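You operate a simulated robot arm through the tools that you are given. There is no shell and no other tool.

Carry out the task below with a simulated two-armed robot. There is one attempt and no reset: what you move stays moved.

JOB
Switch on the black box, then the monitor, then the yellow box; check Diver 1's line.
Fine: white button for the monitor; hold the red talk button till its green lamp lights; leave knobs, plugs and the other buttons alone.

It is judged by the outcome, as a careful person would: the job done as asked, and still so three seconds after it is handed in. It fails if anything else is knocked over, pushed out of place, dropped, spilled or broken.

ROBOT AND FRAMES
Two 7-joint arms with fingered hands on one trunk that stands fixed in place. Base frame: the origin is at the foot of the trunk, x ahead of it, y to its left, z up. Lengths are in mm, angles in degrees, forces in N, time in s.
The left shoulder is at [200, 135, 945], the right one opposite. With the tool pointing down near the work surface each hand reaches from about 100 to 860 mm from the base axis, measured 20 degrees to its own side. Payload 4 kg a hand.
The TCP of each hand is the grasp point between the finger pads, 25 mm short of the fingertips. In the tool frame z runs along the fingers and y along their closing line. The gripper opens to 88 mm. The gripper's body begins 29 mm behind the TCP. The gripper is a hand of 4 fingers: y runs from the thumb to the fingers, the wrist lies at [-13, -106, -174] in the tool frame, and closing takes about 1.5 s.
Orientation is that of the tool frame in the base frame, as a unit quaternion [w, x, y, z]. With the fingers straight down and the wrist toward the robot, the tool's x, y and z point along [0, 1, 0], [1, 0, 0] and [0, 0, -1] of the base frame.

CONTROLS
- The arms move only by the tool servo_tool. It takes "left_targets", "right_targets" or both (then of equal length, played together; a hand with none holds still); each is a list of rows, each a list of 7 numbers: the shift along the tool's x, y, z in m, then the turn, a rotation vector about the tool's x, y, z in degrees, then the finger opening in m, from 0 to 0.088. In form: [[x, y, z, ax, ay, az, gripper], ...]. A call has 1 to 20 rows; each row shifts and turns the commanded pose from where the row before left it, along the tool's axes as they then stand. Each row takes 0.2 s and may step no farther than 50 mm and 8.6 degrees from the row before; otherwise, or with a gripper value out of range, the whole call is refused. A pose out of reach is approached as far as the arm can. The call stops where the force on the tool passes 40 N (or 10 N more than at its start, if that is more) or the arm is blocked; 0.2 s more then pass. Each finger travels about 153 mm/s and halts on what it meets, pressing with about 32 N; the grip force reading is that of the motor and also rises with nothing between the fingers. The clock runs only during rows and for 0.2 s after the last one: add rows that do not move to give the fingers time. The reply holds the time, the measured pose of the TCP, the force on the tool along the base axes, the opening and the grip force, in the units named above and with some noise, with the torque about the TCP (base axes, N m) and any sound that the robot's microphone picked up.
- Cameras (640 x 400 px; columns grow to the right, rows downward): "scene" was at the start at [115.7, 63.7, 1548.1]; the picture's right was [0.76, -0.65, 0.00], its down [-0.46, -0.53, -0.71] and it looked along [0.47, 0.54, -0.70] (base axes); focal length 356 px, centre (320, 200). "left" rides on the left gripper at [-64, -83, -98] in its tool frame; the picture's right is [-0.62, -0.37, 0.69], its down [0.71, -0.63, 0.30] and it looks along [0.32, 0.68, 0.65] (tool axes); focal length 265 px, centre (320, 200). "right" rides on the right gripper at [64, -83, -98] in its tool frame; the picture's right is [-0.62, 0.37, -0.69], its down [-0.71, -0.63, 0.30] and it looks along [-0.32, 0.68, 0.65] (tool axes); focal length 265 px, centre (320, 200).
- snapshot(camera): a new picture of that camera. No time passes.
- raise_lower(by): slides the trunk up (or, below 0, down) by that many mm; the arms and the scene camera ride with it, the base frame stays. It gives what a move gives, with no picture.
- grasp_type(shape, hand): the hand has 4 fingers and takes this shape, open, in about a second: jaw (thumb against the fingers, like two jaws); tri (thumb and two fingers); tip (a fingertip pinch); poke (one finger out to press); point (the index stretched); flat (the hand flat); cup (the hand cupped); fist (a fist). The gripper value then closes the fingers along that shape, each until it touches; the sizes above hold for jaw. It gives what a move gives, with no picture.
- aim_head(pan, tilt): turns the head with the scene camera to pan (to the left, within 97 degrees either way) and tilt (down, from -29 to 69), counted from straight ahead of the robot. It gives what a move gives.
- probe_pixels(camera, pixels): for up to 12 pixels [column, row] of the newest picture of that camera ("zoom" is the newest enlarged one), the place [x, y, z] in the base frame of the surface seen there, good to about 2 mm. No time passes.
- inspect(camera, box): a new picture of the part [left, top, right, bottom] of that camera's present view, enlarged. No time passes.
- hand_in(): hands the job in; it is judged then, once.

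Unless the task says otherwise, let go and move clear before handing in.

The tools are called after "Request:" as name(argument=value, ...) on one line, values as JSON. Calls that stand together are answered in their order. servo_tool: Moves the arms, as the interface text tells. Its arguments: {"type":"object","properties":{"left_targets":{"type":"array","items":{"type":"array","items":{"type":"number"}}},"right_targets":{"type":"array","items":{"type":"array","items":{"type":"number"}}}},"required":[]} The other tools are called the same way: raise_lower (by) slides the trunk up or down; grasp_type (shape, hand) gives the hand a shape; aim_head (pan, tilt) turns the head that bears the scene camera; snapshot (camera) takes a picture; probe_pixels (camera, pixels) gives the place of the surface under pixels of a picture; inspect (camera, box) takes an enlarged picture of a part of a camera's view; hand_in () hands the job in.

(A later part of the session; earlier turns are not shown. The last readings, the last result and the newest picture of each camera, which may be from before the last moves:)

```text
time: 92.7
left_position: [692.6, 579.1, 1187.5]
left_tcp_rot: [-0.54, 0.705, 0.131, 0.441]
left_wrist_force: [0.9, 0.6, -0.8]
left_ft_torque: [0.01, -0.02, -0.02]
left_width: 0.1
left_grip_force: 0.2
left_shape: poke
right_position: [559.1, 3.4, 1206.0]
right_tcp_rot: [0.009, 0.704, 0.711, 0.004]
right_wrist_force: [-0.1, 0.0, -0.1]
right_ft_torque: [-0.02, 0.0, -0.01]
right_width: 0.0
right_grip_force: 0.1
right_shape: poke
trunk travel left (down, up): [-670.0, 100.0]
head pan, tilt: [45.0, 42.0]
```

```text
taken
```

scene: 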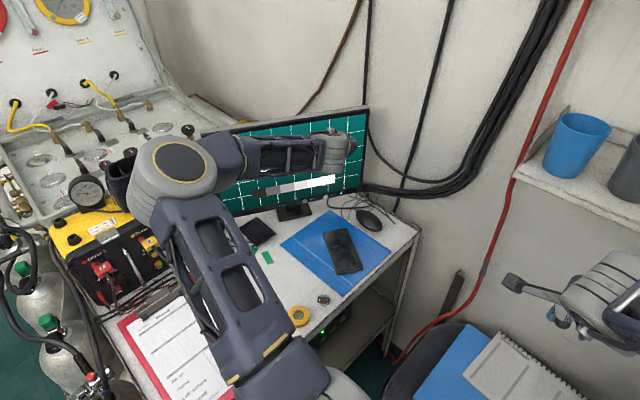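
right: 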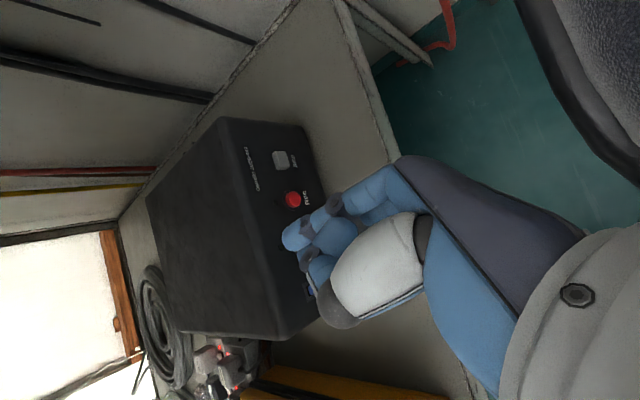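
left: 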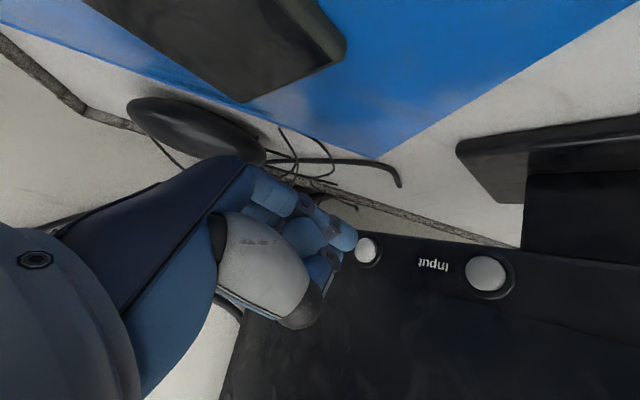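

I'll back the left hand away from the monitor, then face the yellow box to examine it.

Request:
servo_tool(left_targets=[[-0.006, -0.0328, -0.0296, 0, 0, 0, 0], [-0.006, -0.0328, -0.0296, 0, 0, 0, 0], [-0.006, -0.0328, -0.0296, 0, 0, 0, 0], [-0.006, -0.0328, -0.0296, 0, 0, 0, 0], [-0.006, -0.0328, -0.0296, 0, 0, 0, 0], [-0.006, -0.0328, -0.0296, 0, 0, 0, 0]])

Request:
aim_head(pan=75, tilt=42)

Request:
snapshot(camera="scene")

```text
time: 94.1
left_position: [453.9, 508.5, 1293.6]
left_tcp_rot: [-0.54, 0.704, 0.128, 0.442]
left_wrist_force: [0.2, -0.5, 0.2]
left_ft_torque: [0.01, 0.02, -0.04]
left_width: 0.3
left_grip_force: 0.1
left_shape: poke
right_position: [560.5, 2.4, 1206.4]
right_tcp_rot: [0.009, 0.703, 0.711, 0.005]
right_wrist_force: [0.8, 0.0, 0.5]
right_ft_torque: [0.0, -0.03, -0.01]
right_width: 0.1
right_grip_force: 0.0
right_shape: poke
trunk travel left (down, up): [-670.0, 100.0]
head pan, tilt: [45.0, 42.0]
```

```text
time: 95.1
left_position: [454.9, 508.9, 1293.7]
left_tcp_rot: [-0.541, 0.704, 0.129, 0.441]
left_wrist_force: [1.1, 0.3, -0.5]
left_ft_torque: [0.0, 0.0, -0.01]
left_width: 0.0
left_grip_force: 0.1
left_shape: poke
right_position: [558.2, 2.9, 1205.2]
right_tcp_rot: [0.009, 0.704, 0.71, 0.005]
right_wrist_force: [-0.6, 0.6, 0.2]
right_ft_torque: [0.03, 0.02, 0.02]
right_width: 0.0
right_grip_force: 0.0
right_shape: poke
trunk travel left (down, up): [-670.0, 100.0]
head pan, tilt: [75.0, 42.0]
```

```text
taken
```

scene: 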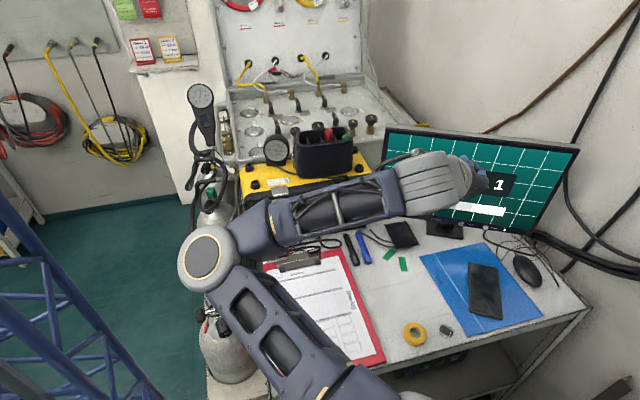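

The arm hides the panel, so I'll use the left-hand camera: roll to wrist-above, yaw back to +y, at this height.

Request:
servo_tool(left_targets=[[0, 0, 0, 0, 0, 8.2, 0], [0, 0, 0, 0, 0, 8.2, 0], [0, 0, 0, 0, 0, 8.2, 0], [0, 0, 0, 0, 0, 8.2, 0], [0, 0, 0, 0, 0, 8.2, 0], [0, 0, 0, 0, 0, 8, 0], [0, 0, 0, 0, -7, 0, 0], [0, 0, 0, 0, -7, 0, 0], [0, 0, 0, 0, -7, 0, 0], [0, 0, 0, 0, -7, 0, 0]])

Request:
snapshot(camera="scene")

Request:
snapshot(camera="left")

```text
time: 97.3
left_position: [456.3, 508.6, 1294.7]
left_tcp_rot: [-0.698, 0.717, -0.005, 0.005]
left_wrist_force: [0.4, 0.4, 0.0]
left_ft_torque: [-0.02, 0.01, -0.01]
left_width: 0.0
left_grip_force: 0.1
left_shape: poke
right_position: [558.6, 2.6, 1206.3]
right_tcp_rot: [0.008, 0.703, 0.711, 0.005]
right_wrist_force: [0.1, -0.5, 0.6]
right_ft_torque: [0.02, -0.05, 0.0]
right_width: 0.0
right_grip_force: 0.1
right_shape: poke
trunk travel left (down, up): [-670.0, 100.0]
head pan, tilt: [75.0, 42.0]
```

```text
taken
```

scene: 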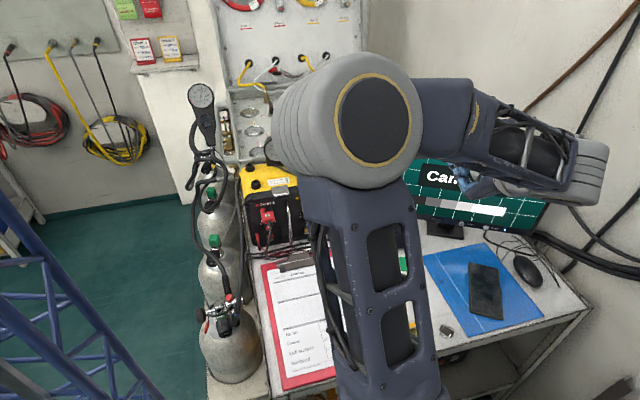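

```text
taken
```

left: 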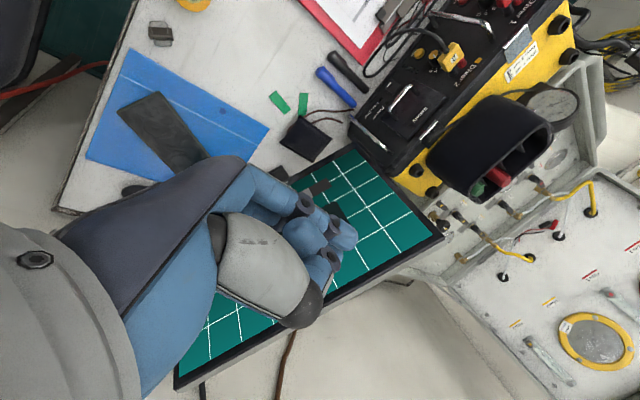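

The yellow box is in the left view at upper right. I'll move the hand left and down to look at its front panel squarely.

Request:
servo_tool(left_targets=[[-0.0377, 0.0158, 0, 0, 0, 0, 0], [-0.0377, 0.0158, 0, 0, 0, 0, 0], [-0.0377, 0.0158, 0, 0, 0, 0, 0], [-0.0377, 0.0158, 0, 0, 0, 0, 0], [-0.0377, 0.0158, 0, 0, 0, 0, 0], [-0.0377, 0.0158, 0, 0, 0, 0, 0]])

Request:
snapshot(camera="scene")

Request:
snapshot(camera="left")

```text
time: 98.7
left_position: [316.6, 519.2, 1210.0]
left_tcp_rot: [-0.698, 0.717, -0.006, 0.005]
left_wrist_force: [-0.6, 0.1, 0.0]
left_ft_torque: [0.0, 0.02, 0.01]
left_width: 0.0
left_grip_force: 0.0
left_shape: poke
left hand out of reach, approached as far as the arm can: row 4, 5, 6
right_position: [557.8, 2.6, 1206.2]
right_tcp_rot: [0.008, 0.703, 0.711, 0.004]
right_wrist_force: [0.2, 0.1, -0.5]
right_ft_torque: [0.0, 0.02, 0.01]
right_width: 0.0
right_grip_force: 0.1
right_shape: poke
trunk travel left (down, up): [-670.0, 100.0]
head pan, tilt: [75.0, 42.0]
```

```text
taken
```

scene: 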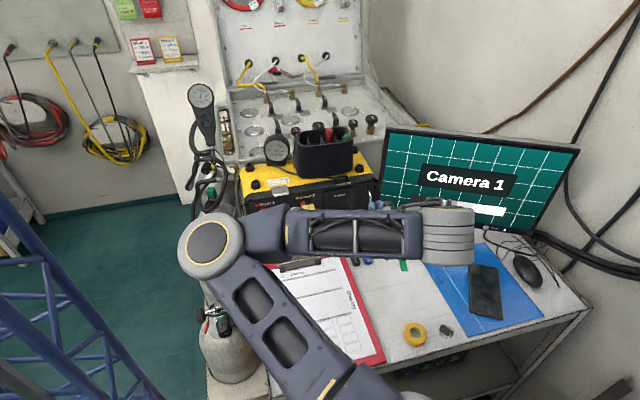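

```text
taken
```

left: 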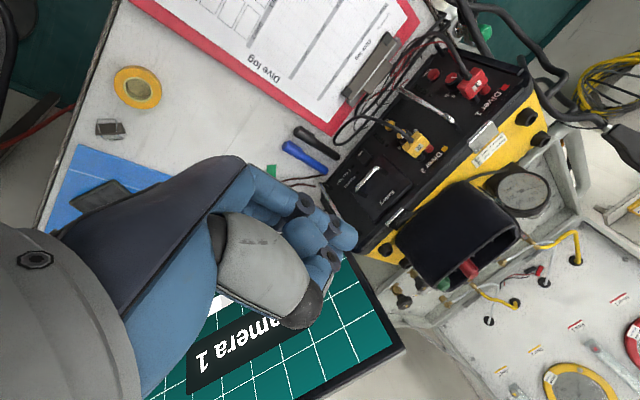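

The panel is well visible in the left camera around (410,130). I'll zoom and probe the buttons.

Request:
inspect(camera="left", box=[320, 40, 540, 230])

Request:
inspect(camera="left", box=[320, 130, 420, 240])

```text
2.11 times, centred on (430, 135) of left
```

zoom: 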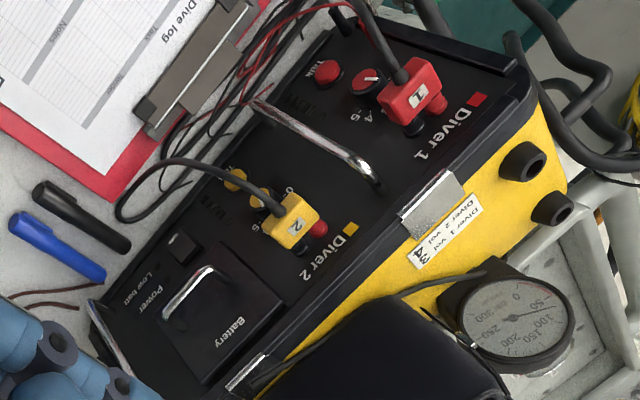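

```text
3.64 times, centred on (370, 185) of left
```

zoom: 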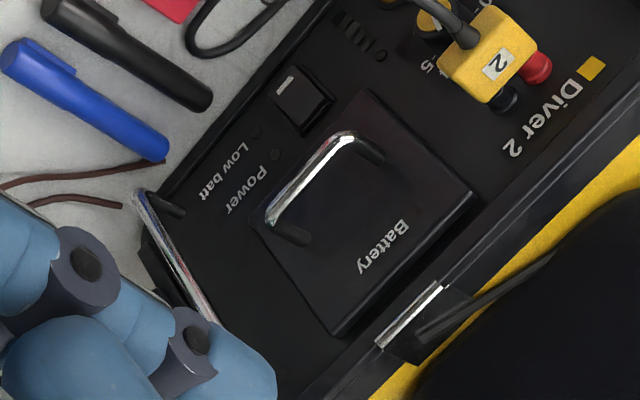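

The yellow box's rocker is at zoom (300,100) with its white mark toward the lower end. I'll probe rocker and panel points here, then the Diver 1 talk button.

Request:
probe_pixels(camera="zoom", pixels=[[283, 85], [300, 100], [320, 95], [290, 120], [310, 120], [275, 75], [275, 155], [230, 180], [345, 140], [170, 200], [340, 60], [460, 60]])

Request:
inspect(camera="left", box=[400, 40, 520, 140])

Request:
probe_pixels(camera="left", pixels=[[434, 74], [450, 78], [470, 82], [475, 78], [440, 100], [460, 130], [425, 90], [455, 95], [430, 62], [445, 60], [500, 100], [410, 95]])

```text
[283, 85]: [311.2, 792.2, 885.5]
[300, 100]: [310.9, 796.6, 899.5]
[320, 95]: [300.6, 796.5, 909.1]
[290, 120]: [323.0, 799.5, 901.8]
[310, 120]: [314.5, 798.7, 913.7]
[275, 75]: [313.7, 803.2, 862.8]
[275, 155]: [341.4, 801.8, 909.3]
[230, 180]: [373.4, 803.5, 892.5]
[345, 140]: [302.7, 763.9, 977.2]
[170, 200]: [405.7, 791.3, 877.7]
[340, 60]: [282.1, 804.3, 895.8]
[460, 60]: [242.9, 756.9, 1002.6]
```

```text
4.00 times, centred on (460, 90) of left
```

zoom: 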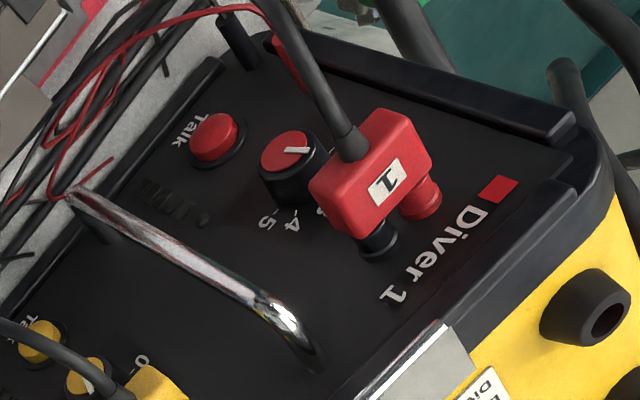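

```text
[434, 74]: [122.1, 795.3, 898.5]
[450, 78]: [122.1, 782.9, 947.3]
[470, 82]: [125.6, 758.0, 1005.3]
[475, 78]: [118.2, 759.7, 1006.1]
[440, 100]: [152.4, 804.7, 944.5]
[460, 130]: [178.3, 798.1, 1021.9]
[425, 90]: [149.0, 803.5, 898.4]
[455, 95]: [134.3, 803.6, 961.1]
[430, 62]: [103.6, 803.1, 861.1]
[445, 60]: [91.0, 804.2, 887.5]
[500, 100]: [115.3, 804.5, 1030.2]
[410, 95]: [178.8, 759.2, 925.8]
```

Panel face is at y≈804; Talk 1 is at (122,795,898), the rocker's lower end at (311,792,886). I'll probe the red plug's cable path and pens/cables near the approaches.

Request:
probe_pixels(camera="zoom", pixels=[[340, 130], [325, 90], [305, 50], [290, 10], [275, 10], [245, 40], [203, 220], [215, 140], [285, 45], [160, 250], [110, 215], [75, 195]])

Request:
probe_pixels(camera="left", pixels=[[340, 128], [360, 116], [375, 110], [393, 115], [335, 140], [395, 80], [370, 95], [325, 150], [305, 155], [320, 175], [400, 60], [380, 60]])

```text
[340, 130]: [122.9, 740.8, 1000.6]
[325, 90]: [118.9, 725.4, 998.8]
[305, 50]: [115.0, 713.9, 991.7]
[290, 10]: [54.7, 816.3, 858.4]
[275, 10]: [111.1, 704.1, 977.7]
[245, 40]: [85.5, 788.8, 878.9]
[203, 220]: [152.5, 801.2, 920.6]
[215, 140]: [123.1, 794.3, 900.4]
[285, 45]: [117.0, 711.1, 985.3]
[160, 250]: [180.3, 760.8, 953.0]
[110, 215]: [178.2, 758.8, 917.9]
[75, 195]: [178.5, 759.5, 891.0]
```

```text
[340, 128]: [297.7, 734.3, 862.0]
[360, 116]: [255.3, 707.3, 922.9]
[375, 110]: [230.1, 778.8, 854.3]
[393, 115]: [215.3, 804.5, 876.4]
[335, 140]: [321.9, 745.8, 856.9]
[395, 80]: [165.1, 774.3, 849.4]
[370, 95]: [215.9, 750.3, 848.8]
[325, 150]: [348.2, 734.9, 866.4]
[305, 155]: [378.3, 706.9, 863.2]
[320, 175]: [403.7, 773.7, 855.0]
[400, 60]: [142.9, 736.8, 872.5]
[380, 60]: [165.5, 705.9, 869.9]
```

The Diver 1 plug's cable arcs out in front of the Talk button, so I need to trace it precisely. I'll zoom on that region from the left camera.

Request:
inspect(camera="left", box=[390, 0, 500, 100])

Request:
probe_pixels(camera="zoom", pixels=[[430, 290], [400, 250], [370, 200], [340, 150], [320, 110], [300, 70], [290, 40], [280, 10], [250, 60], [230, 100]])

```text
4.00 times, centred on (445, 50) of left
```

zoom: 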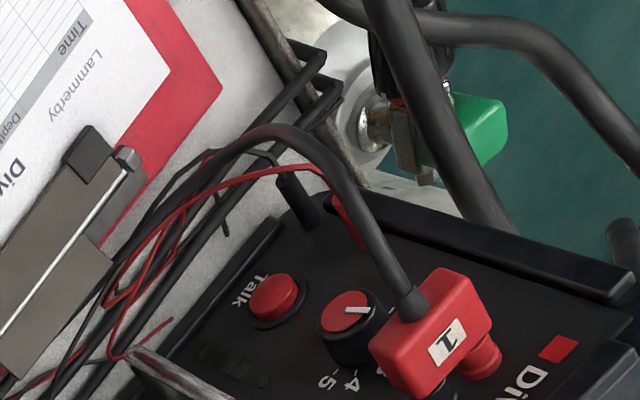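

```text
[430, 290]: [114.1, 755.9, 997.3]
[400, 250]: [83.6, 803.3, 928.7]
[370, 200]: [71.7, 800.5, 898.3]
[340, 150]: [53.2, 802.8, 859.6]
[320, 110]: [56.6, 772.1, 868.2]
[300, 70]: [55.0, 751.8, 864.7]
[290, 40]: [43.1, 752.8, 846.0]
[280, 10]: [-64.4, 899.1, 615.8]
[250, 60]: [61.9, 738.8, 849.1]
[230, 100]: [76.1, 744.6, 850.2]
```

Now the thick cable is traceable: plug → (360,190) → (270,130) → (150,220). I'll probe points along it.

Request:
probe_pixels(camera="zoom", pixels=[[395, 280], [372, 220], [352, 180], [330, 155], [300, 137], [270, 131], [240, 145], [210, 165], [185, 190], [160, 215], [335, 200], [300, 170]])

```text
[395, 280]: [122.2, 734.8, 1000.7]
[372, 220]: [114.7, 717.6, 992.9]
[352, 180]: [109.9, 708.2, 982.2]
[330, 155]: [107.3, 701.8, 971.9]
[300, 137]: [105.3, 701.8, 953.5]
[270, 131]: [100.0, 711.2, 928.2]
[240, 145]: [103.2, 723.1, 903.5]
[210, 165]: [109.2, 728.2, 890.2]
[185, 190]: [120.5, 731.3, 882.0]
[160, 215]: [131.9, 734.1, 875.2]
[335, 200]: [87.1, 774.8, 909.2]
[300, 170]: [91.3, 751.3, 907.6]
```

The cable passes below z≈885 in front of Talk and left of x≈110 higher up, leaving a window to the right. I'll try the "point" shape to see whether the index reaches farther ahead of the knuckles.

Request:
grasp_type(hand="left", shape="point")

Request:
snapshot(camera="left")

```text
time: 99.6
left_position: [315.8, 518.2, 1211.6]
left_tcp_rot: [-0.697, 0.717, -0.006, 0.005]
left_wrist_force: [-0.3, 0.8, 0.6]
left_ft_torque: [0.01, 0.05, 0.02]
left_width: 0.0
left_grip_force: 0.0
left_shape: point
right_position: [558.0, 2.2, 1206.7]
right_tcp_rot: [0.009, 0.703, 0.711, 0.006]
right_wrist_force: [-0.4, 0.7, 0.4]
right_ft_torque: [-0.01, 0.0, -0.02]
right_width: 0.0
right_grip_force: 0.2
right_shape: poke
trunk travel left (down, up): [-670.0, 100.0]
head pan, tilt: [75.0, 42.0]
```

```text
taken
```

left: 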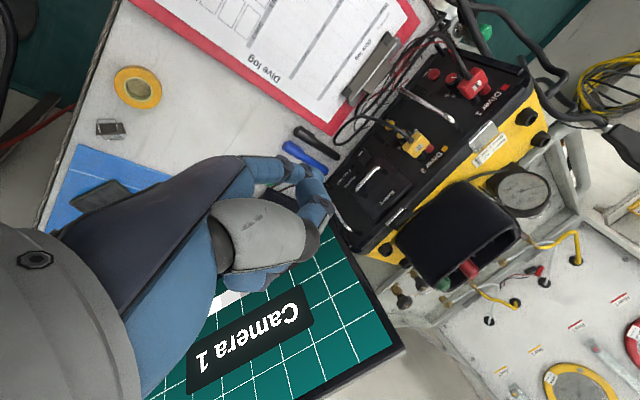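

The finger arrangement changed; I'll zoom and probe to find the index tip in this shape.

Request:
inspect(camera="left", box=[200, 140, 360, 310])

Request:
probe_pixels(camera="zoom", pixels=[[400, 120], [440, 90], [445, 150], [450, 195], [350, 95], [470, 210], [465, 130], [420, 80], [400, 260], [250, 300], [200, 60]])

```text
2.35 times, centred on (280, 225) of left
```

zoom: 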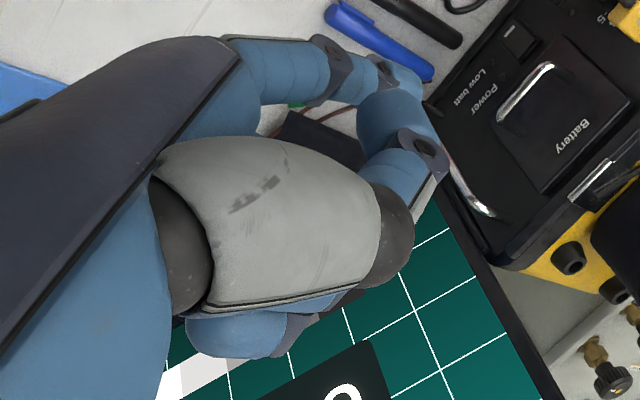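

```text
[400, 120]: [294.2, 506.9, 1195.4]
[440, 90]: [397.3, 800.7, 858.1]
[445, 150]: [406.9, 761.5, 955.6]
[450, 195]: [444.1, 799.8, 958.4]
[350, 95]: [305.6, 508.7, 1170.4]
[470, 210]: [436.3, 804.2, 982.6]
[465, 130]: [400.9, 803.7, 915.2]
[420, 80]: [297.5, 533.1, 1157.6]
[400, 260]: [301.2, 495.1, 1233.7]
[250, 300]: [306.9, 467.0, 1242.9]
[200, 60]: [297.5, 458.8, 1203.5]
```

In "point" the index runs along the hand's axis and leads the knuckles by ~47 mm with a slim hand behind it, which suits the narrow window. I'll probe along the index to fix its axis in the tool frame.

Request:
inspect(camera="left", box=[260, 150, 340, 210])

Request:
probe_pixels(camera="left", pixels=[[265, 172], [280, 172], [290, 178], [298, 168], [303, 175], [310, 172], [305, 170], [314, 180], [318, 176], [308, 182], [300, 182]])

```text
6.67 times, centred on (300, 180) of left
```

zoom: 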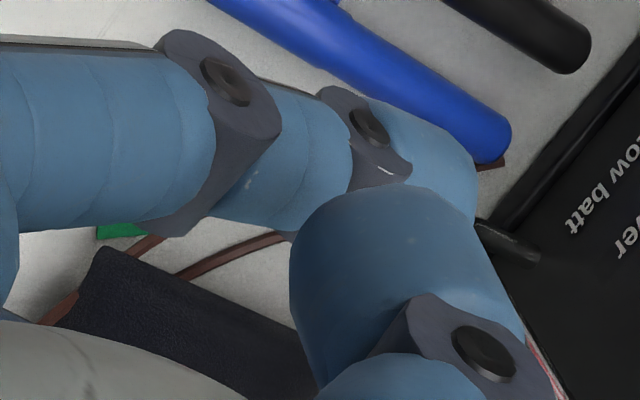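

```text
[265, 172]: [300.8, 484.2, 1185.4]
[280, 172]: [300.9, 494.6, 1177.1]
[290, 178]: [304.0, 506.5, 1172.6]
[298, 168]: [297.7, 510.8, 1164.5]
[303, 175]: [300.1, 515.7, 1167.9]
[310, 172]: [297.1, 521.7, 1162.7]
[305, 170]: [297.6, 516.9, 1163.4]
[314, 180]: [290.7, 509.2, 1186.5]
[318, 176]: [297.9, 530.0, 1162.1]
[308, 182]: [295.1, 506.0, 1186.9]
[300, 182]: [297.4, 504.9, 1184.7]
```

Index tip sits at about tool (−11, +58, +20) in this shape. I'll pitch up 7° so the finger slopes ~22° down, and move toward a point about 75 mm in front of the yellow box rocker.

Request:
servo_tool(left_targets=[[0, 0, 0, 7, 0, 0, 0], [0.001, 0.0377, 0.0252, 0, 0, 0, 0], [0.001, 0.0377, 0.0252, 0, 0, 0, 0], [0.001, 0.0377, 0.0252, 0, 0, 0, 0], [0.001, 0.0377, 0.0252, 0, 0, 0, 0], [0.001, 0.0377, 0.0252, 0, 0, 0, 0]])

Request:
snapshot(camera="scene")

Request:
snapshot(camera="left")

```text
time: 101.0
left_position: [340.8, 683.5, 1068.2]
left_tcp_rot: [0.739, -0.673, 0.007, -0.005]
left_wrist_force: [0.3, 0.1, 0.4]
left_ft_torque: [0.0, 0.02, 0.0]
left_width: 0.0
left_grip_force: 0.1
left_shape: point
left hand out of reach, approached as far as the arm can: row 1, 5, 6
right_position: [559.5, 2.8, 1207.3]
right_tcp_rot: [0.009, 0.703, 0.711, 0.005]
right_wrist_force: [-0.2, -0.6, -0.3]
right_ft_torque: [0.01, 0.03, 0.01]
right_width: 0.3
right_grip_force: 0.1
right_shape: poke
trunk travel left (down, up): [-670.0, 100.0]
head pan, tilt: [75.0, 42.0]
```

```text
taken
```

scene: 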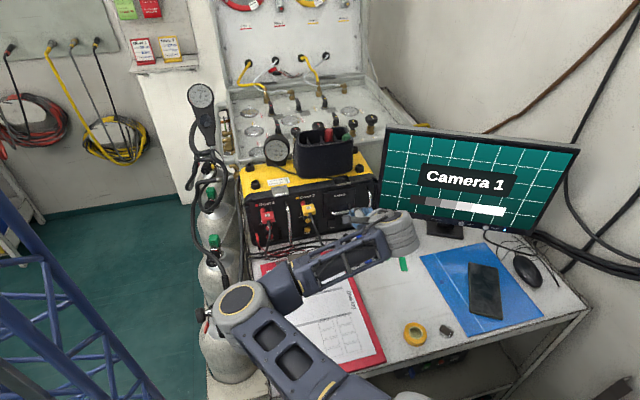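

```text
taken
```

left: 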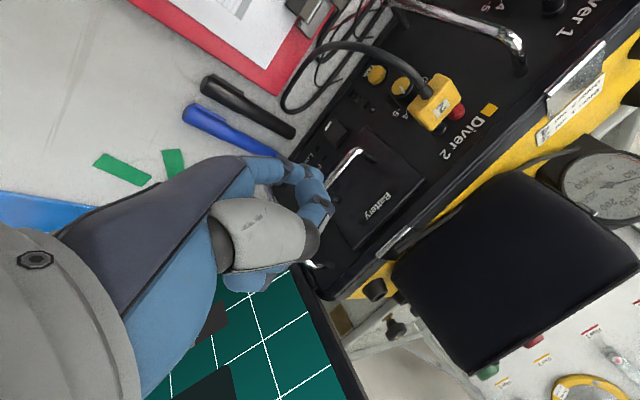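

The elbow dropped to the left and bends the wrist to its limit here. I'll go back up to the earlier pose where the elbow rode high, then sweep around in a wide arc to keep it high.

Request:
servo_tool(left_targets=[[0.0165, -0.0345, -0.0219, 0, 0, 0, 0], [0.0165, -0.0345, -0.0219, 0, 0, 0, 0], [0.0165, -0.0345, -0.0219, 0, 0, 0, 0], [0.0165, -0.0345, -0.0219, 0, 0, 0, 0], [0.0165, -0.0345, -0.0219, 0, 0, 0, 0], [0.0165, -0.0345, -0.0219, 0, 0, 0, 0], [0.0165, -0.0345, -0.0219, 0, 0, 0, 0]])

Request:
snapshot(camera="scene")

```text
time: 102.6
left_position: [457.0, 504.7, 1287.9]
left_tcp_rot: [0.739, -0.674, 0.005, -0.006]
left_wrist_force: [-0.1, -0.3, 0.5]
left_ft_torque: [0.0, 0.01, 0.0]
left_width: 0.0
left_grip_force: 0.0
left_shape: point
right_position: [560.0, 2.8, 1206.5]
right_tcp_rot: [0.009, 0.702, 0.712, 0.005]
right_wrist_force: [0.7, -0.2, 0.7]
right_ft_torque: [0.03, 0.03, 0.02]
right_width: 0.0
right_grip_force: 0.1
right_shape: poke
trunk travel left (down, up): [-670.0, 100.0]
head pan, tilt: [75.0, 42.0]
```

```text
taken
```

scene: 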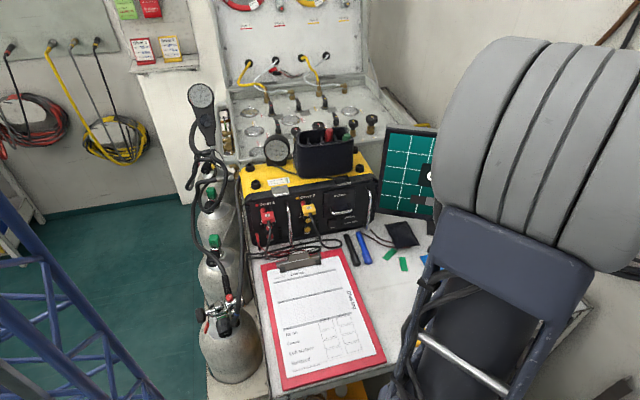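

The elbow is now high and to the right, and the panel is fully visible to the scene camera. I'll zoom in and probe the important features from this view.

Request:
inspect(camera="scene", box=[240, 180, 320, 250])

Request:
probe_pixels(camera="zoom", pixels=[[200, 250], [200, 290], [230, 180], [380, 200], [390, 260], [180, 330], [240, 330], [160, 280]])

Request:
inspect(camera="scene", box=[310, 170, 390, 270])

```text
5.71 times, centred on (280, 215) of scene
```

zoom: 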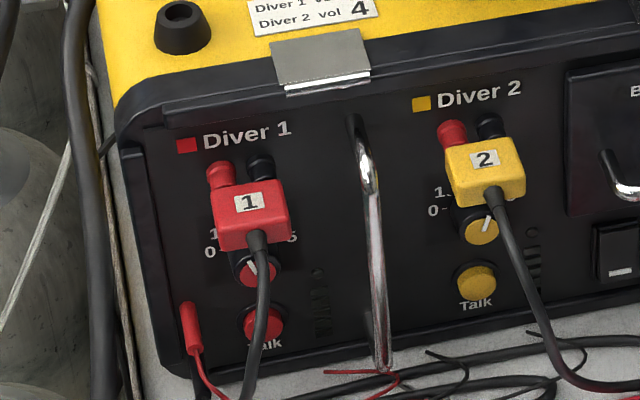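

```text
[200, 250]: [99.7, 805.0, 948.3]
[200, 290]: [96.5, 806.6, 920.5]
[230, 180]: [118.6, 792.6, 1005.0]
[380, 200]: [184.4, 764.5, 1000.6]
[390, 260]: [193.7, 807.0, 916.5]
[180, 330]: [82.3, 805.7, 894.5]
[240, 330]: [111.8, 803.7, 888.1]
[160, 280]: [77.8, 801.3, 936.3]
```

```text
4.00 times, centred on (350, 220) of scene
```

zoom: 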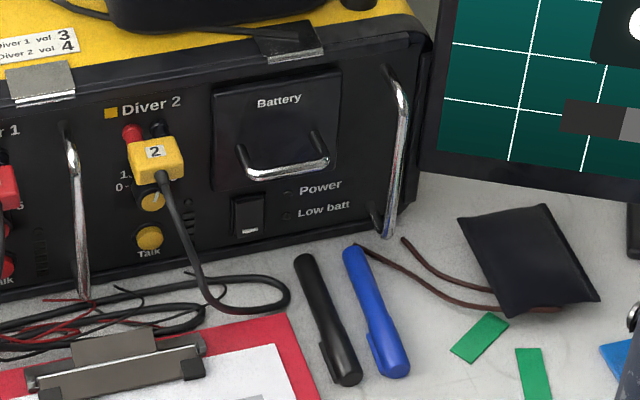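

The rocker's marked lower end and Talk 1 are clear. I'll sweep toward the rocker in a wide arc, watching the elbow.

Request:
servo_tool(left_targets=[[-0.0143, 0.0246, 0.0266, 0, 0, 0, 0], [-0.0143, 0.0246, 0.0266, 0, 0, 0, 0], [-0.0143, 0.0246, 0.0266, 0, 0, 0, 0], [-0.0143, 0.0246, 0.0266, 0, 0, 0, 0]])

Request:
snapshot(camera="scene")

```text
time: 103.6
left_position: [398.8, 623.6, 1202.7]
left_tcp_rot: [0.739, -0.673, 0.006, -0.006]
left_wrist_force: [0.2, -0.9, -0.4]
left_ft_torque: [0.02, -0.03, -0.02]
left_width: 0.0
left_grip_force: 0.1
left_shape: point
right_position: [559.3, 2.7, 1206.6]
right_tcp_rot: [0.009, 0.703, 0.711, 0.006]
right_wrist_force: [0.1, -0.1, -0.9]
right_ft_torque: [0.06, 0.0, 0.01]
right_width: 0.2
right_grip_force: 0.0
right_shape: poke
trunk travel left (down, up): [-670.0, 100.0]
head pan, tilt: [75.0, 42.0]
```

```text
taken
```

scene: 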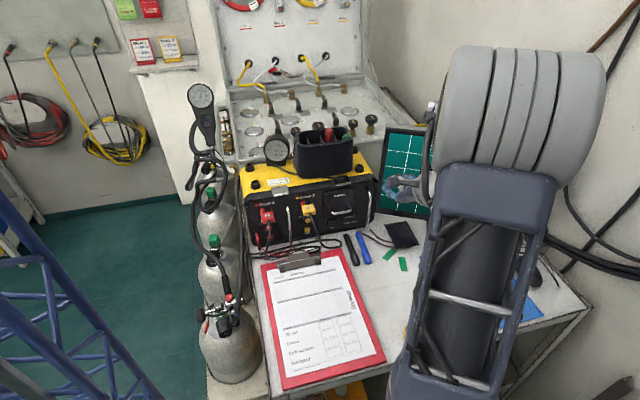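

The elbow stays up and right with no limit flags. Continuing down toward the front of the rocker.

Request:
servo_tool(left_targets=[[-0.0154, 0.0416, 0.0093, 0, 0, 0, 0], [-0.0154, 0.0416, 0.0093, 0, 0, 0, 0], [-0.0154, 0.0416, 0.0093, 0, 0, 0, 0], [-0.0154, 0.0416, 0.0093, 0, 0, 0, 0], [-0.0154, 0.0416, 0.0093, 0, 0, 0, 0]])

Request:
snapshot(camera="scene")

Request:
snapshot(camera="left")

```text
time: 104.8
left_position: [322.1, 693.2, 1000.8]
left_tcp_rot: [0.74, -0.673, 0.006, -0.006]
left_wrist_force: [0.2, 0.8, 0.4]
left_ft_torque: [-0.01, -0.01, 0.02]
left_width: 0.1
left_grip_force: 0.0
left_shape: point
right_position: [558.0, 0.9, 1206.1]
right_tcp_rot: [0.009, 0.703, 0.711, 0.006]
right_wrist_force: [0.6, -0.1, 1.1]
right_ft_torque: [0.03, -0.01, -0.04]
right_width: 0.0
right_grip_force: 0.0
right_shape: poke
trunk travel left (down, up): [-670.0, 100.0]
head pan, tilt: [75.0, 42.0]
```

```text
taken
```

scene: 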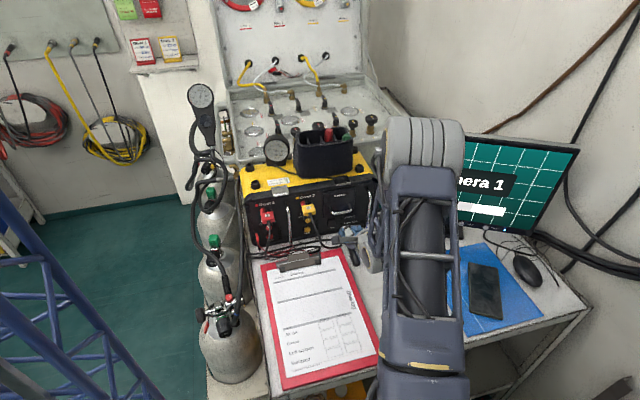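

```text
taken
```

left: 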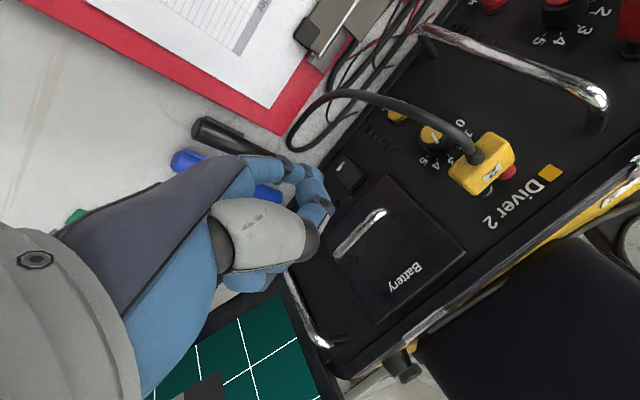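

Tracking is exact now. I'll zoom in on the fingertip and rocker from both cameras to calibrate.

Request:
inspect(camera="left", box=[260, 140, 380, 230])

Request:
probe_pixels(camera="left", pixels=[[298, 170], [305, 168], [310, 172], [318, 176], [340, 165], [346, 172], [352, 180], [345, 160], [335, 175], [325, 190]])

Request:
inspect(camera="scene", box=[310, 200, 390, 270])

Request:
probe_pixels(camera="zoom", pixels=[[230, 240], [250, 270], [270, 240], [300, 220], [215, 230], [240, 220]])

```text
4.44 times, centred on (320, 185) of left
```

zoom: 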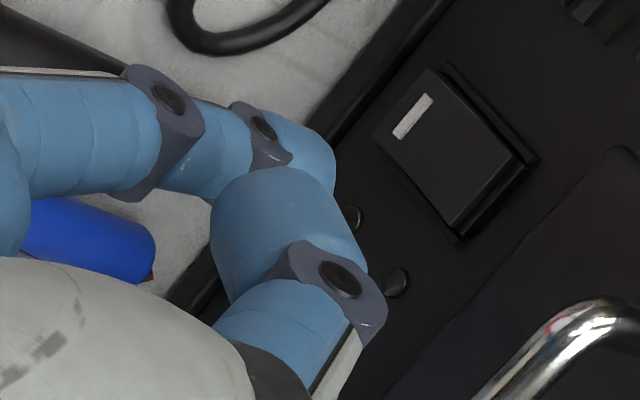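

```text
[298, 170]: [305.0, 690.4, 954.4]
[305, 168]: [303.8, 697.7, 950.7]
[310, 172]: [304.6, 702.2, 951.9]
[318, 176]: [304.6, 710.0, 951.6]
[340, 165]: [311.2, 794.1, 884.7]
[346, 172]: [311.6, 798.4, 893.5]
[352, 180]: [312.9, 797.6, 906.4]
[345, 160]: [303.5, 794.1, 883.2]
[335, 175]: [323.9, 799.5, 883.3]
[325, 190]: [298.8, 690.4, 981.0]
```

```text
5.71 times, centred on (350, 235) of scene
```

zoom: 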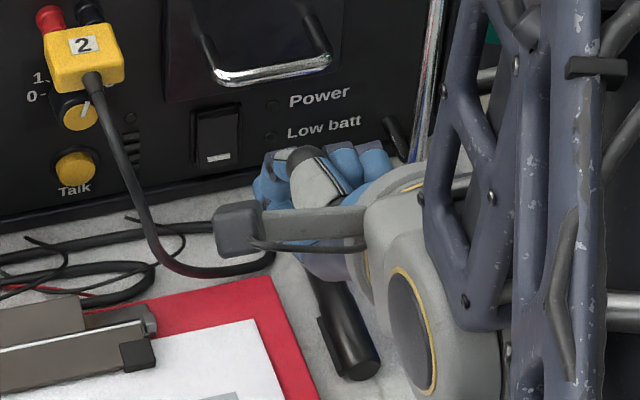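

```text
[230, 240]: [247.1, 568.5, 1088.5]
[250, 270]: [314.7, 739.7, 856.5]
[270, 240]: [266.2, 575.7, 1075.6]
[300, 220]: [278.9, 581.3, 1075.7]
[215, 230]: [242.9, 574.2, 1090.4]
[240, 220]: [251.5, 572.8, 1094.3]
```

The fingertip centre is about (308,716,945) and the rocker's lower end is (311,794,885). I'll come down to z≈889 and close to ~45 mm from it.

Request:
servo_tool(left_targets=[[0.0015, 0.0293, 0.0123, 0, 0, 0, 0], [0.0015, 0.0293, 0.0123, 0, 0, 0, 0]])

Request:
inspect(camera="left", box=[260, 120, 380, 230])

Request:
probe_pixels(camera="zoom", pixels=[[330, 160], [310, 150], [290, 150], [320, 180], [380, 120], [420, 160], [250, 150], [335, 170]])

Request:
inspect(camera="scene", box=[310, 200, 390, 270])

```text
time: 105.4
left_position: [328.0, 722.6, 944.7]
left_tcp_rot: [0.74, -0.673, 0.006, -0.006]
left_wrist_force: [-0.9, 1.0, 0.8]
left_ft_torque: [-0.01, -0.01, -0.06]
left_width: 0.0
left_grip_force: 0.0
left_shape: point
right_position: [559.3, 3.0, 1204.9]
right_tcp_rot: [0.009, 0.703, 0.711, 0.005]
right_wrist_force: [-0.1, 0.1, -0.2]
right_ft_torque: [0.05, -0.03, 0.03]
right_width: 0.0
right_grip_force: 0.1
right_shape: poke
trunk travel left (down, up): [-670.0, 100.0]
head pan, tilt: [75.0, 42.0]
```

```text
3.64 times, centred on (320, 175) of left
```

zoom: 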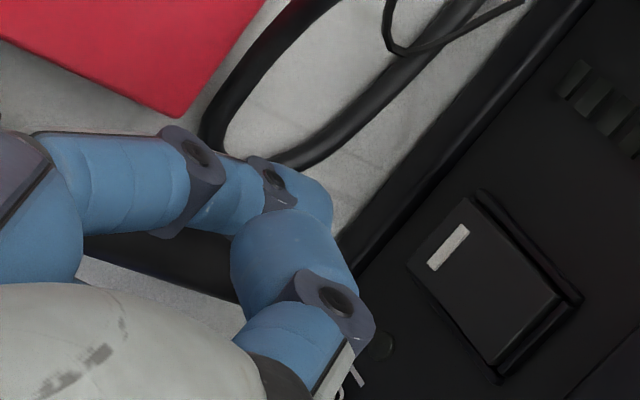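

```text
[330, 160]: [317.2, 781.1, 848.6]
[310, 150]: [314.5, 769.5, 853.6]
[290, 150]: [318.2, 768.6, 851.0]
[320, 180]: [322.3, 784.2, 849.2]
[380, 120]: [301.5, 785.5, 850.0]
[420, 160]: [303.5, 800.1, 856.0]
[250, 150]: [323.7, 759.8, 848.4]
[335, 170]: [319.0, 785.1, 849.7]
```

```text
5.71 times, centred on (350, 235) of scene
```

zoom: 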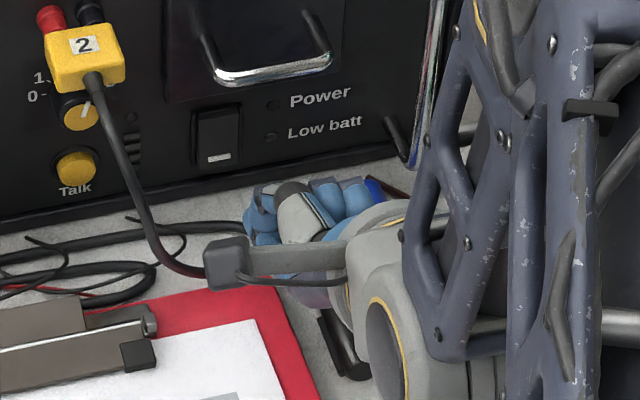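

The fingertip in the left zoom is at about (310,200). I'll probe it properly in a fresh left zoom.

Request:
inspect(camera="left", box=[260, 120, 380, 230])

Request:
probe_pixels(camera="zoom", pixels=[[305, 195], [320, 205], [325, 220], [300, 180], [280, 185], [240, 190], [120, 180], [300, 245], [450, 245], [480, 280], [520, 320]])

```text
3.64 times, centred on (320, 175) of left
```

zoom: 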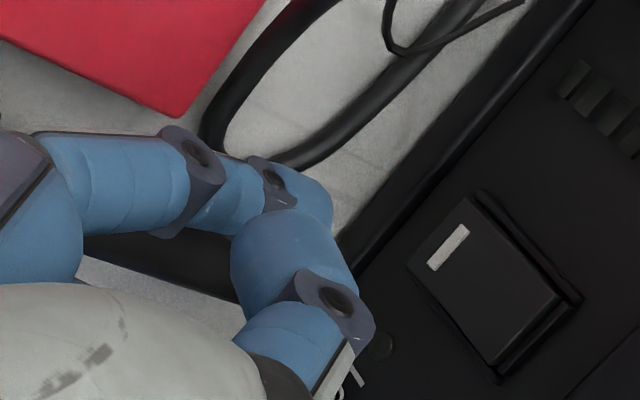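

```text
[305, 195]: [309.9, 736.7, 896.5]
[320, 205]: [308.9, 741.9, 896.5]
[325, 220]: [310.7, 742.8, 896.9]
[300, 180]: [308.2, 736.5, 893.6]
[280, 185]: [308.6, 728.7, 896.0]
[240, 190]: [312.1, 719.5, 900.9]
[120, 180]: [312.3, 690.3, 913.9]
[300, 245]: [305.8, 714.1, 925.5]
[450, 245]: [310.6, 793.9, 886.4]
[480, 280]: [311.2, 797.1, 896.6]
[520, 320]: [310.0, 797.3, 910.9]
```

Fingertip centre is about (313,745,888), nearly level with the marked end of the rocker (311,794,886). I'll advance straight in, then press in small steps.

Request:
servo_tool(left_targets=[[-0.001, 0.0018, 0.0189, 0, 0, 0, 0], [-0.001, 0.0018, 0.0189, 0, 0, 0, 0], [0, 0.0004, 0.004, 0, 0, 0, 0], [0, 0.0004, 0.004, 0, 0, 0, 0]])

Request:
inspect(camera="left", box=[260, 120, 380, 230])

Request:
inspect(camera="scene", box=[310, 190, 390, 260])

```text
time: 106.4
left_position: [325.6, 766.1, 945.7]
left_tcp_rot: [0.74, -0.673, 0.007, -0.007]
left_wrist_force: [0.1, 0.2, -0.1]
left_ft_torque: [0.0, -0.02, -0.02]
left_width: 0.0
left_grip_force: 0.0
left_shape: point
right_position: [558.5, 3.4, 1206.7]
right_tcp_rot: [0.008, 0.703, 0.711, 0.004]
right_wrist_force: [0.4, 1.0, 0.3]
right_ft_torque: [-0.01, -0.02, -0.01]
right_width: 0.0
right_grip_force: 0.0
right_shape: poke
trunk travel left (down, up): [-670.0, 100.0]
head pan, tilt: [75.0, 42.0]
```

```text
3.64 times, centred on (320, 175) of left
```

zoom: 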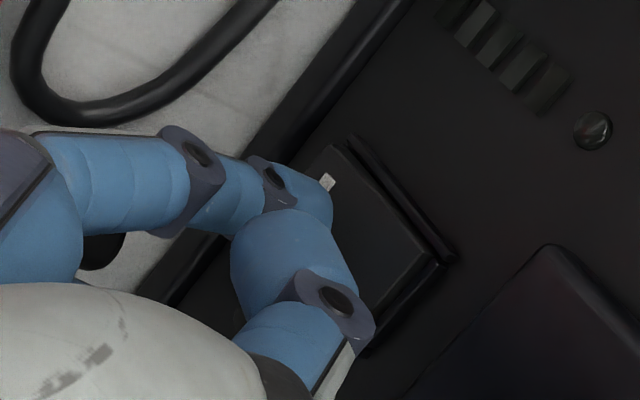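

```text
5.71 times, centred on (350, 225) of scene
```

zoom: 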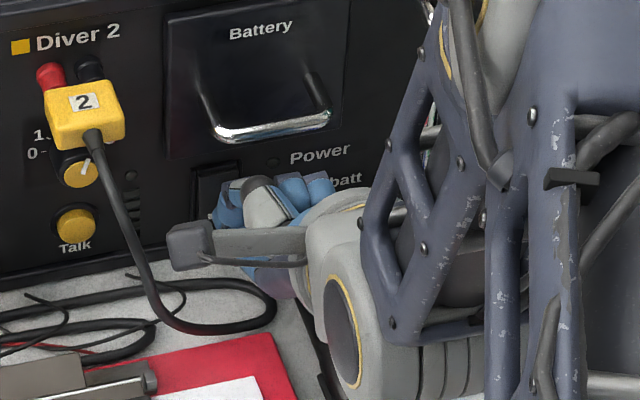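

The tip is right at the white-marked end, with ~5 mm to go. Pressing in small steps.

Request:
servo_tool(left_targets=[[-0.001, 0.0003, 0.003, 0, 0, 0, 0], [0, 0.0003, 0.003, 0, 0, 0, 0], [0, 0.0003, 0.003, 0, 0, 0, 0], [0, 0.0003, 0.003, 0, 0, 0, 0]])

Request:
inspect(camera="left", box=[260, 120, 380, 230])

Request:
inspect(camera="scene", box=[310, 190, 390, 260])

```text
time: 107.4
left_position: [325.1, 776.2, 944.3]
left_tcp_rot: [0.739, -0.674, 0.006, -0.006]
left_wrist_force: [2.3, -27.6, 8.1]
left_ft_torque: [-1.52, 0.05, 0.41]
left_width: 0.0
left_grip_force: 0.1
left_shape: point
right_position: [559.3, 1.5, 1206.0]
right_tcp_rot: [0.008, 0.703, 0.711, 0.005]
right_wrist_force: [-0.8, -0.1, 0.0]
right_ft_torque: [-0.01, 0.02, -0.01]
right_width: 0.0
right_grip_force: 0.1
right_shape: poke
trunk travel left (down, up): [-670.0, 100.0]
head pan, tilt: [75.0, 42.0]
```

```text
3.64 times, centred on (320, 175) of left
```

zoom: 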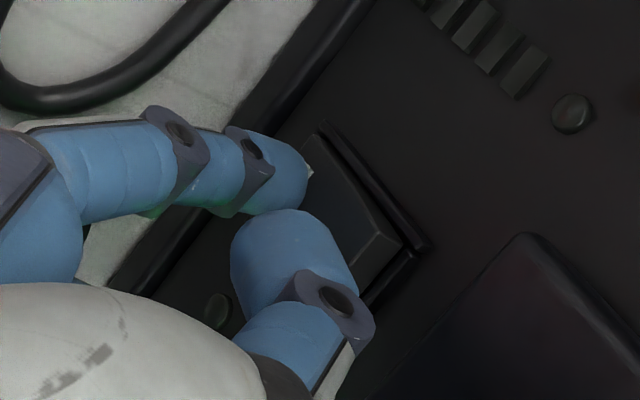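

```text
5.71 times, centred on (350, 225) of scene
```

zoom: 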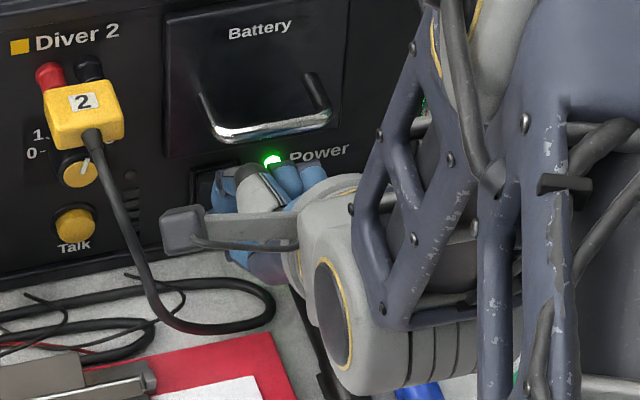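

The yellow box's Power lamp is green (zoom (272,160)). I'll retract straight back and confirm that it stays on.

Request:
servo_tool(left_targets=[[0, -0.001, -0.01, 0, 0, 0, 0], [0, -0.002, -0.02, 0, 0, 0, 0], [0, -0.003, -0.03, 0, 0, 0, 0], [0, -0.004, -0.03, 0, 0, 0, 0]])

Request:
inspect(camera="scene", box=[230, 170, 390, 270])

Request:
snapshot(camera="left")

```text
time: 108.4
left_position: [319.8, 688.5, 945.3]
left_tcp_rot: [0.74, -0.672, 0.005, -0.005]
left_wrist_force: [0.7, 1.0, 0.8]
left_ft_torque: [0.0, 0.0, -0.02]
left_width: 0.0
left_grip_force: 0.0
left_shape: point
right_position: [559.4, 2.6, 1206.0]
right_tcp_rot: [0.009, 0.703, 0.711, 0.005]
right_wrist_force: [0.7, -0.2, 0.2]
right_ft_torque: [0.0, -0.02, 0.01]
right_width: 0.0
right_grip_force: 0.2
right_shape: poke
trunk travel left (down, up): [-670.0, 100.0]
head pan, tilt: [75.0, 42.0]
```

```text
4.00 times, centred on (310, 220) of scene
```

zoom: 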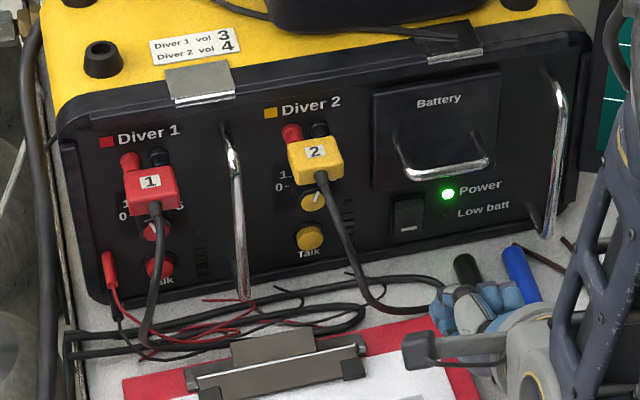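

```text
taken
```

left: 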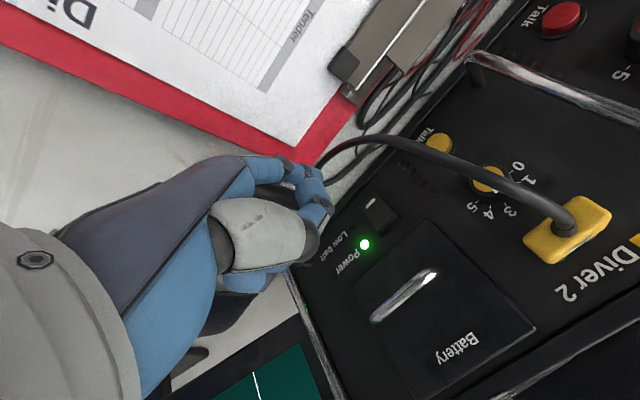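

The yellow box stays on. Before approaching Talk 1, I'll measure the hand's bulk beside the index finger in the scene view.

Request:
inspect(camera="scene", box=[325, 225, 375, 260])

Request:
probe_pixels(camera="zoom", pixels=[[160, 150], [200, 130], [260, 110], [320, 110], [360, 130], [400, 140], [180, 250], [240, 180], [140, 180], [300, 200], [130, 130], [420, 180]])

```text
11.43 times, centred on (350, 242) of scene
```

zoom: 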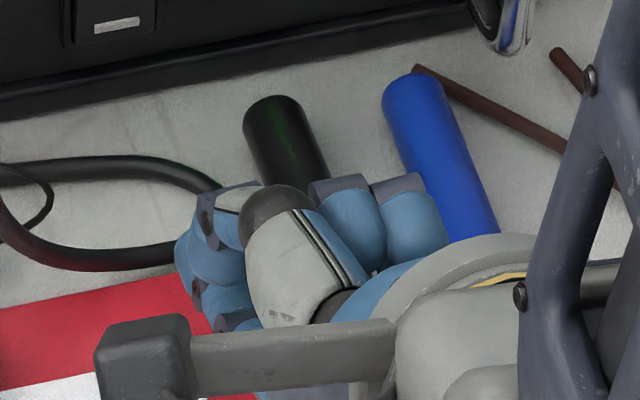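

```text
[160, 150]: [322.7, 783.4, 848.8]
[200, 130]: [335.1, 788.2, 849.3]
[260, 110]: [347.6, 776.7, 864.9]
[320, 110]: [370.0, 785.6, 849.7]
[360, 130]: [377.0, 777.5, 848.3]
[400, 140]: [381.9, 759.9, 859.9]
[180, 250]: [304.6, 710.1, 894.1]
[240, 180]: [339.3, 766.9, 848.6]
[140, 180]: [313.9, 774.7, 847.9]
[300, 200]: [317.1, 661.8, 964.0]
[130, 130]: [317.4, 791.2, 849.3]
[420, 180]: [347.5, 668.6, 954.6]
```

The other curled fingers sit ~40–45 mm behind and ~55 mm above the index tip, and the left side is just the index itself, so the window at Talk 1 is passable. I'll check the hoses left of the box, then lift up and move left.

Request:
probe_pixels(camera="scene", pixels=[[202, 95], [215, 140], [225, 165], [235, 185], [222, 210], [212, 240], [225, 300], [212, 180], [235, 160], [225, 120]])

Request:
servo_tool(left_targets=[[0, -0.04, -0.008, 0, 0, 0, 0], [0, -0.04, -0.008, 0, 0, 0, 0], [0, -0.04, -0.008, 0, 0, 0, 0], [-0.04, 0, 0, 0, 0, 0, 0], [-0.045, 0, 0, 0, 0, 0, 0], [-0.045, 0, 0, 0, 0, 0, 0]])

Request:
snapshot(camera="scene")

Request:
snapshot(camera="left")

```text
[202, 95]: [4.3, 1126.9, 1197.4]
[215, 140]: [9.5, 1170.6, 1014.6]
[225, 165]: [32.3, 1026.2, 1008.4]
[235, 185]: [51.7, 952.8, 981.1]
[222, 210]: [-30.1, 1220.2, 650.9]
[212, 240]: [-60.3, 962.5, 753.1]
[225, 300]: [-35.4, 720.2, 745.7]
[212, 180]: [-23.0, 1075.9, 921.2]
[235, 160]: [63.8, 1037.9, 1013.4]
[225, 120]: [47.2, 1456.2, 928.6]
```

```text
time: 109.8
left_position: [206.8, 655.8, 1066.7]
left_tcp_rot: [0.738, -0.675, 0.007, -0.005]
left_wrist_force: [-1.3, -0.8, -0.8]
left_ft_torque: [-0.03, -0.04, -0.08]
left_width: 0.1
left_grip_force: 0.1
left_shape: point
left hand out of reach, approached as far as the arm can: row 6
right_position: [557.7, 1.9, 1207.6]
right_tcp_rot: [0.009, 0.703, 0.711, 0.007]
right_wrist_force: [-0.6, -1.2, 0.9]
right_ft_torque: [-0.01, -0.04, -0.01]
right_width: 0.0
right_grip_force: 0.2
right_shape: poke
trunk travel left (down, up): [-670.0, 100.0]
head pan, tilt: [75.0, 42.0]
```

```text
taken
```

scene: 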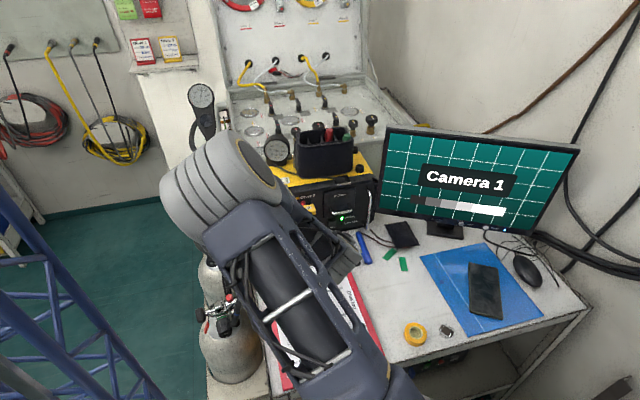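

```text
taken
```

left: 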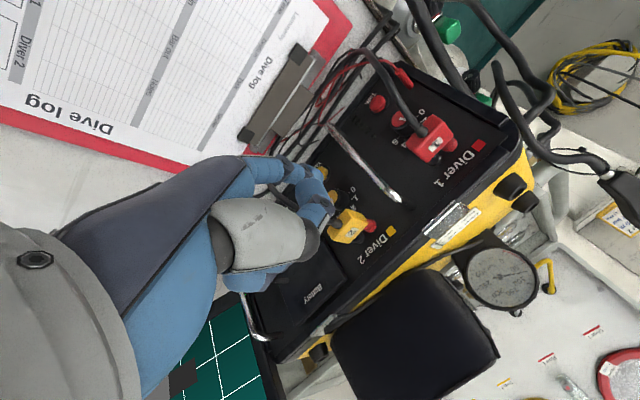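

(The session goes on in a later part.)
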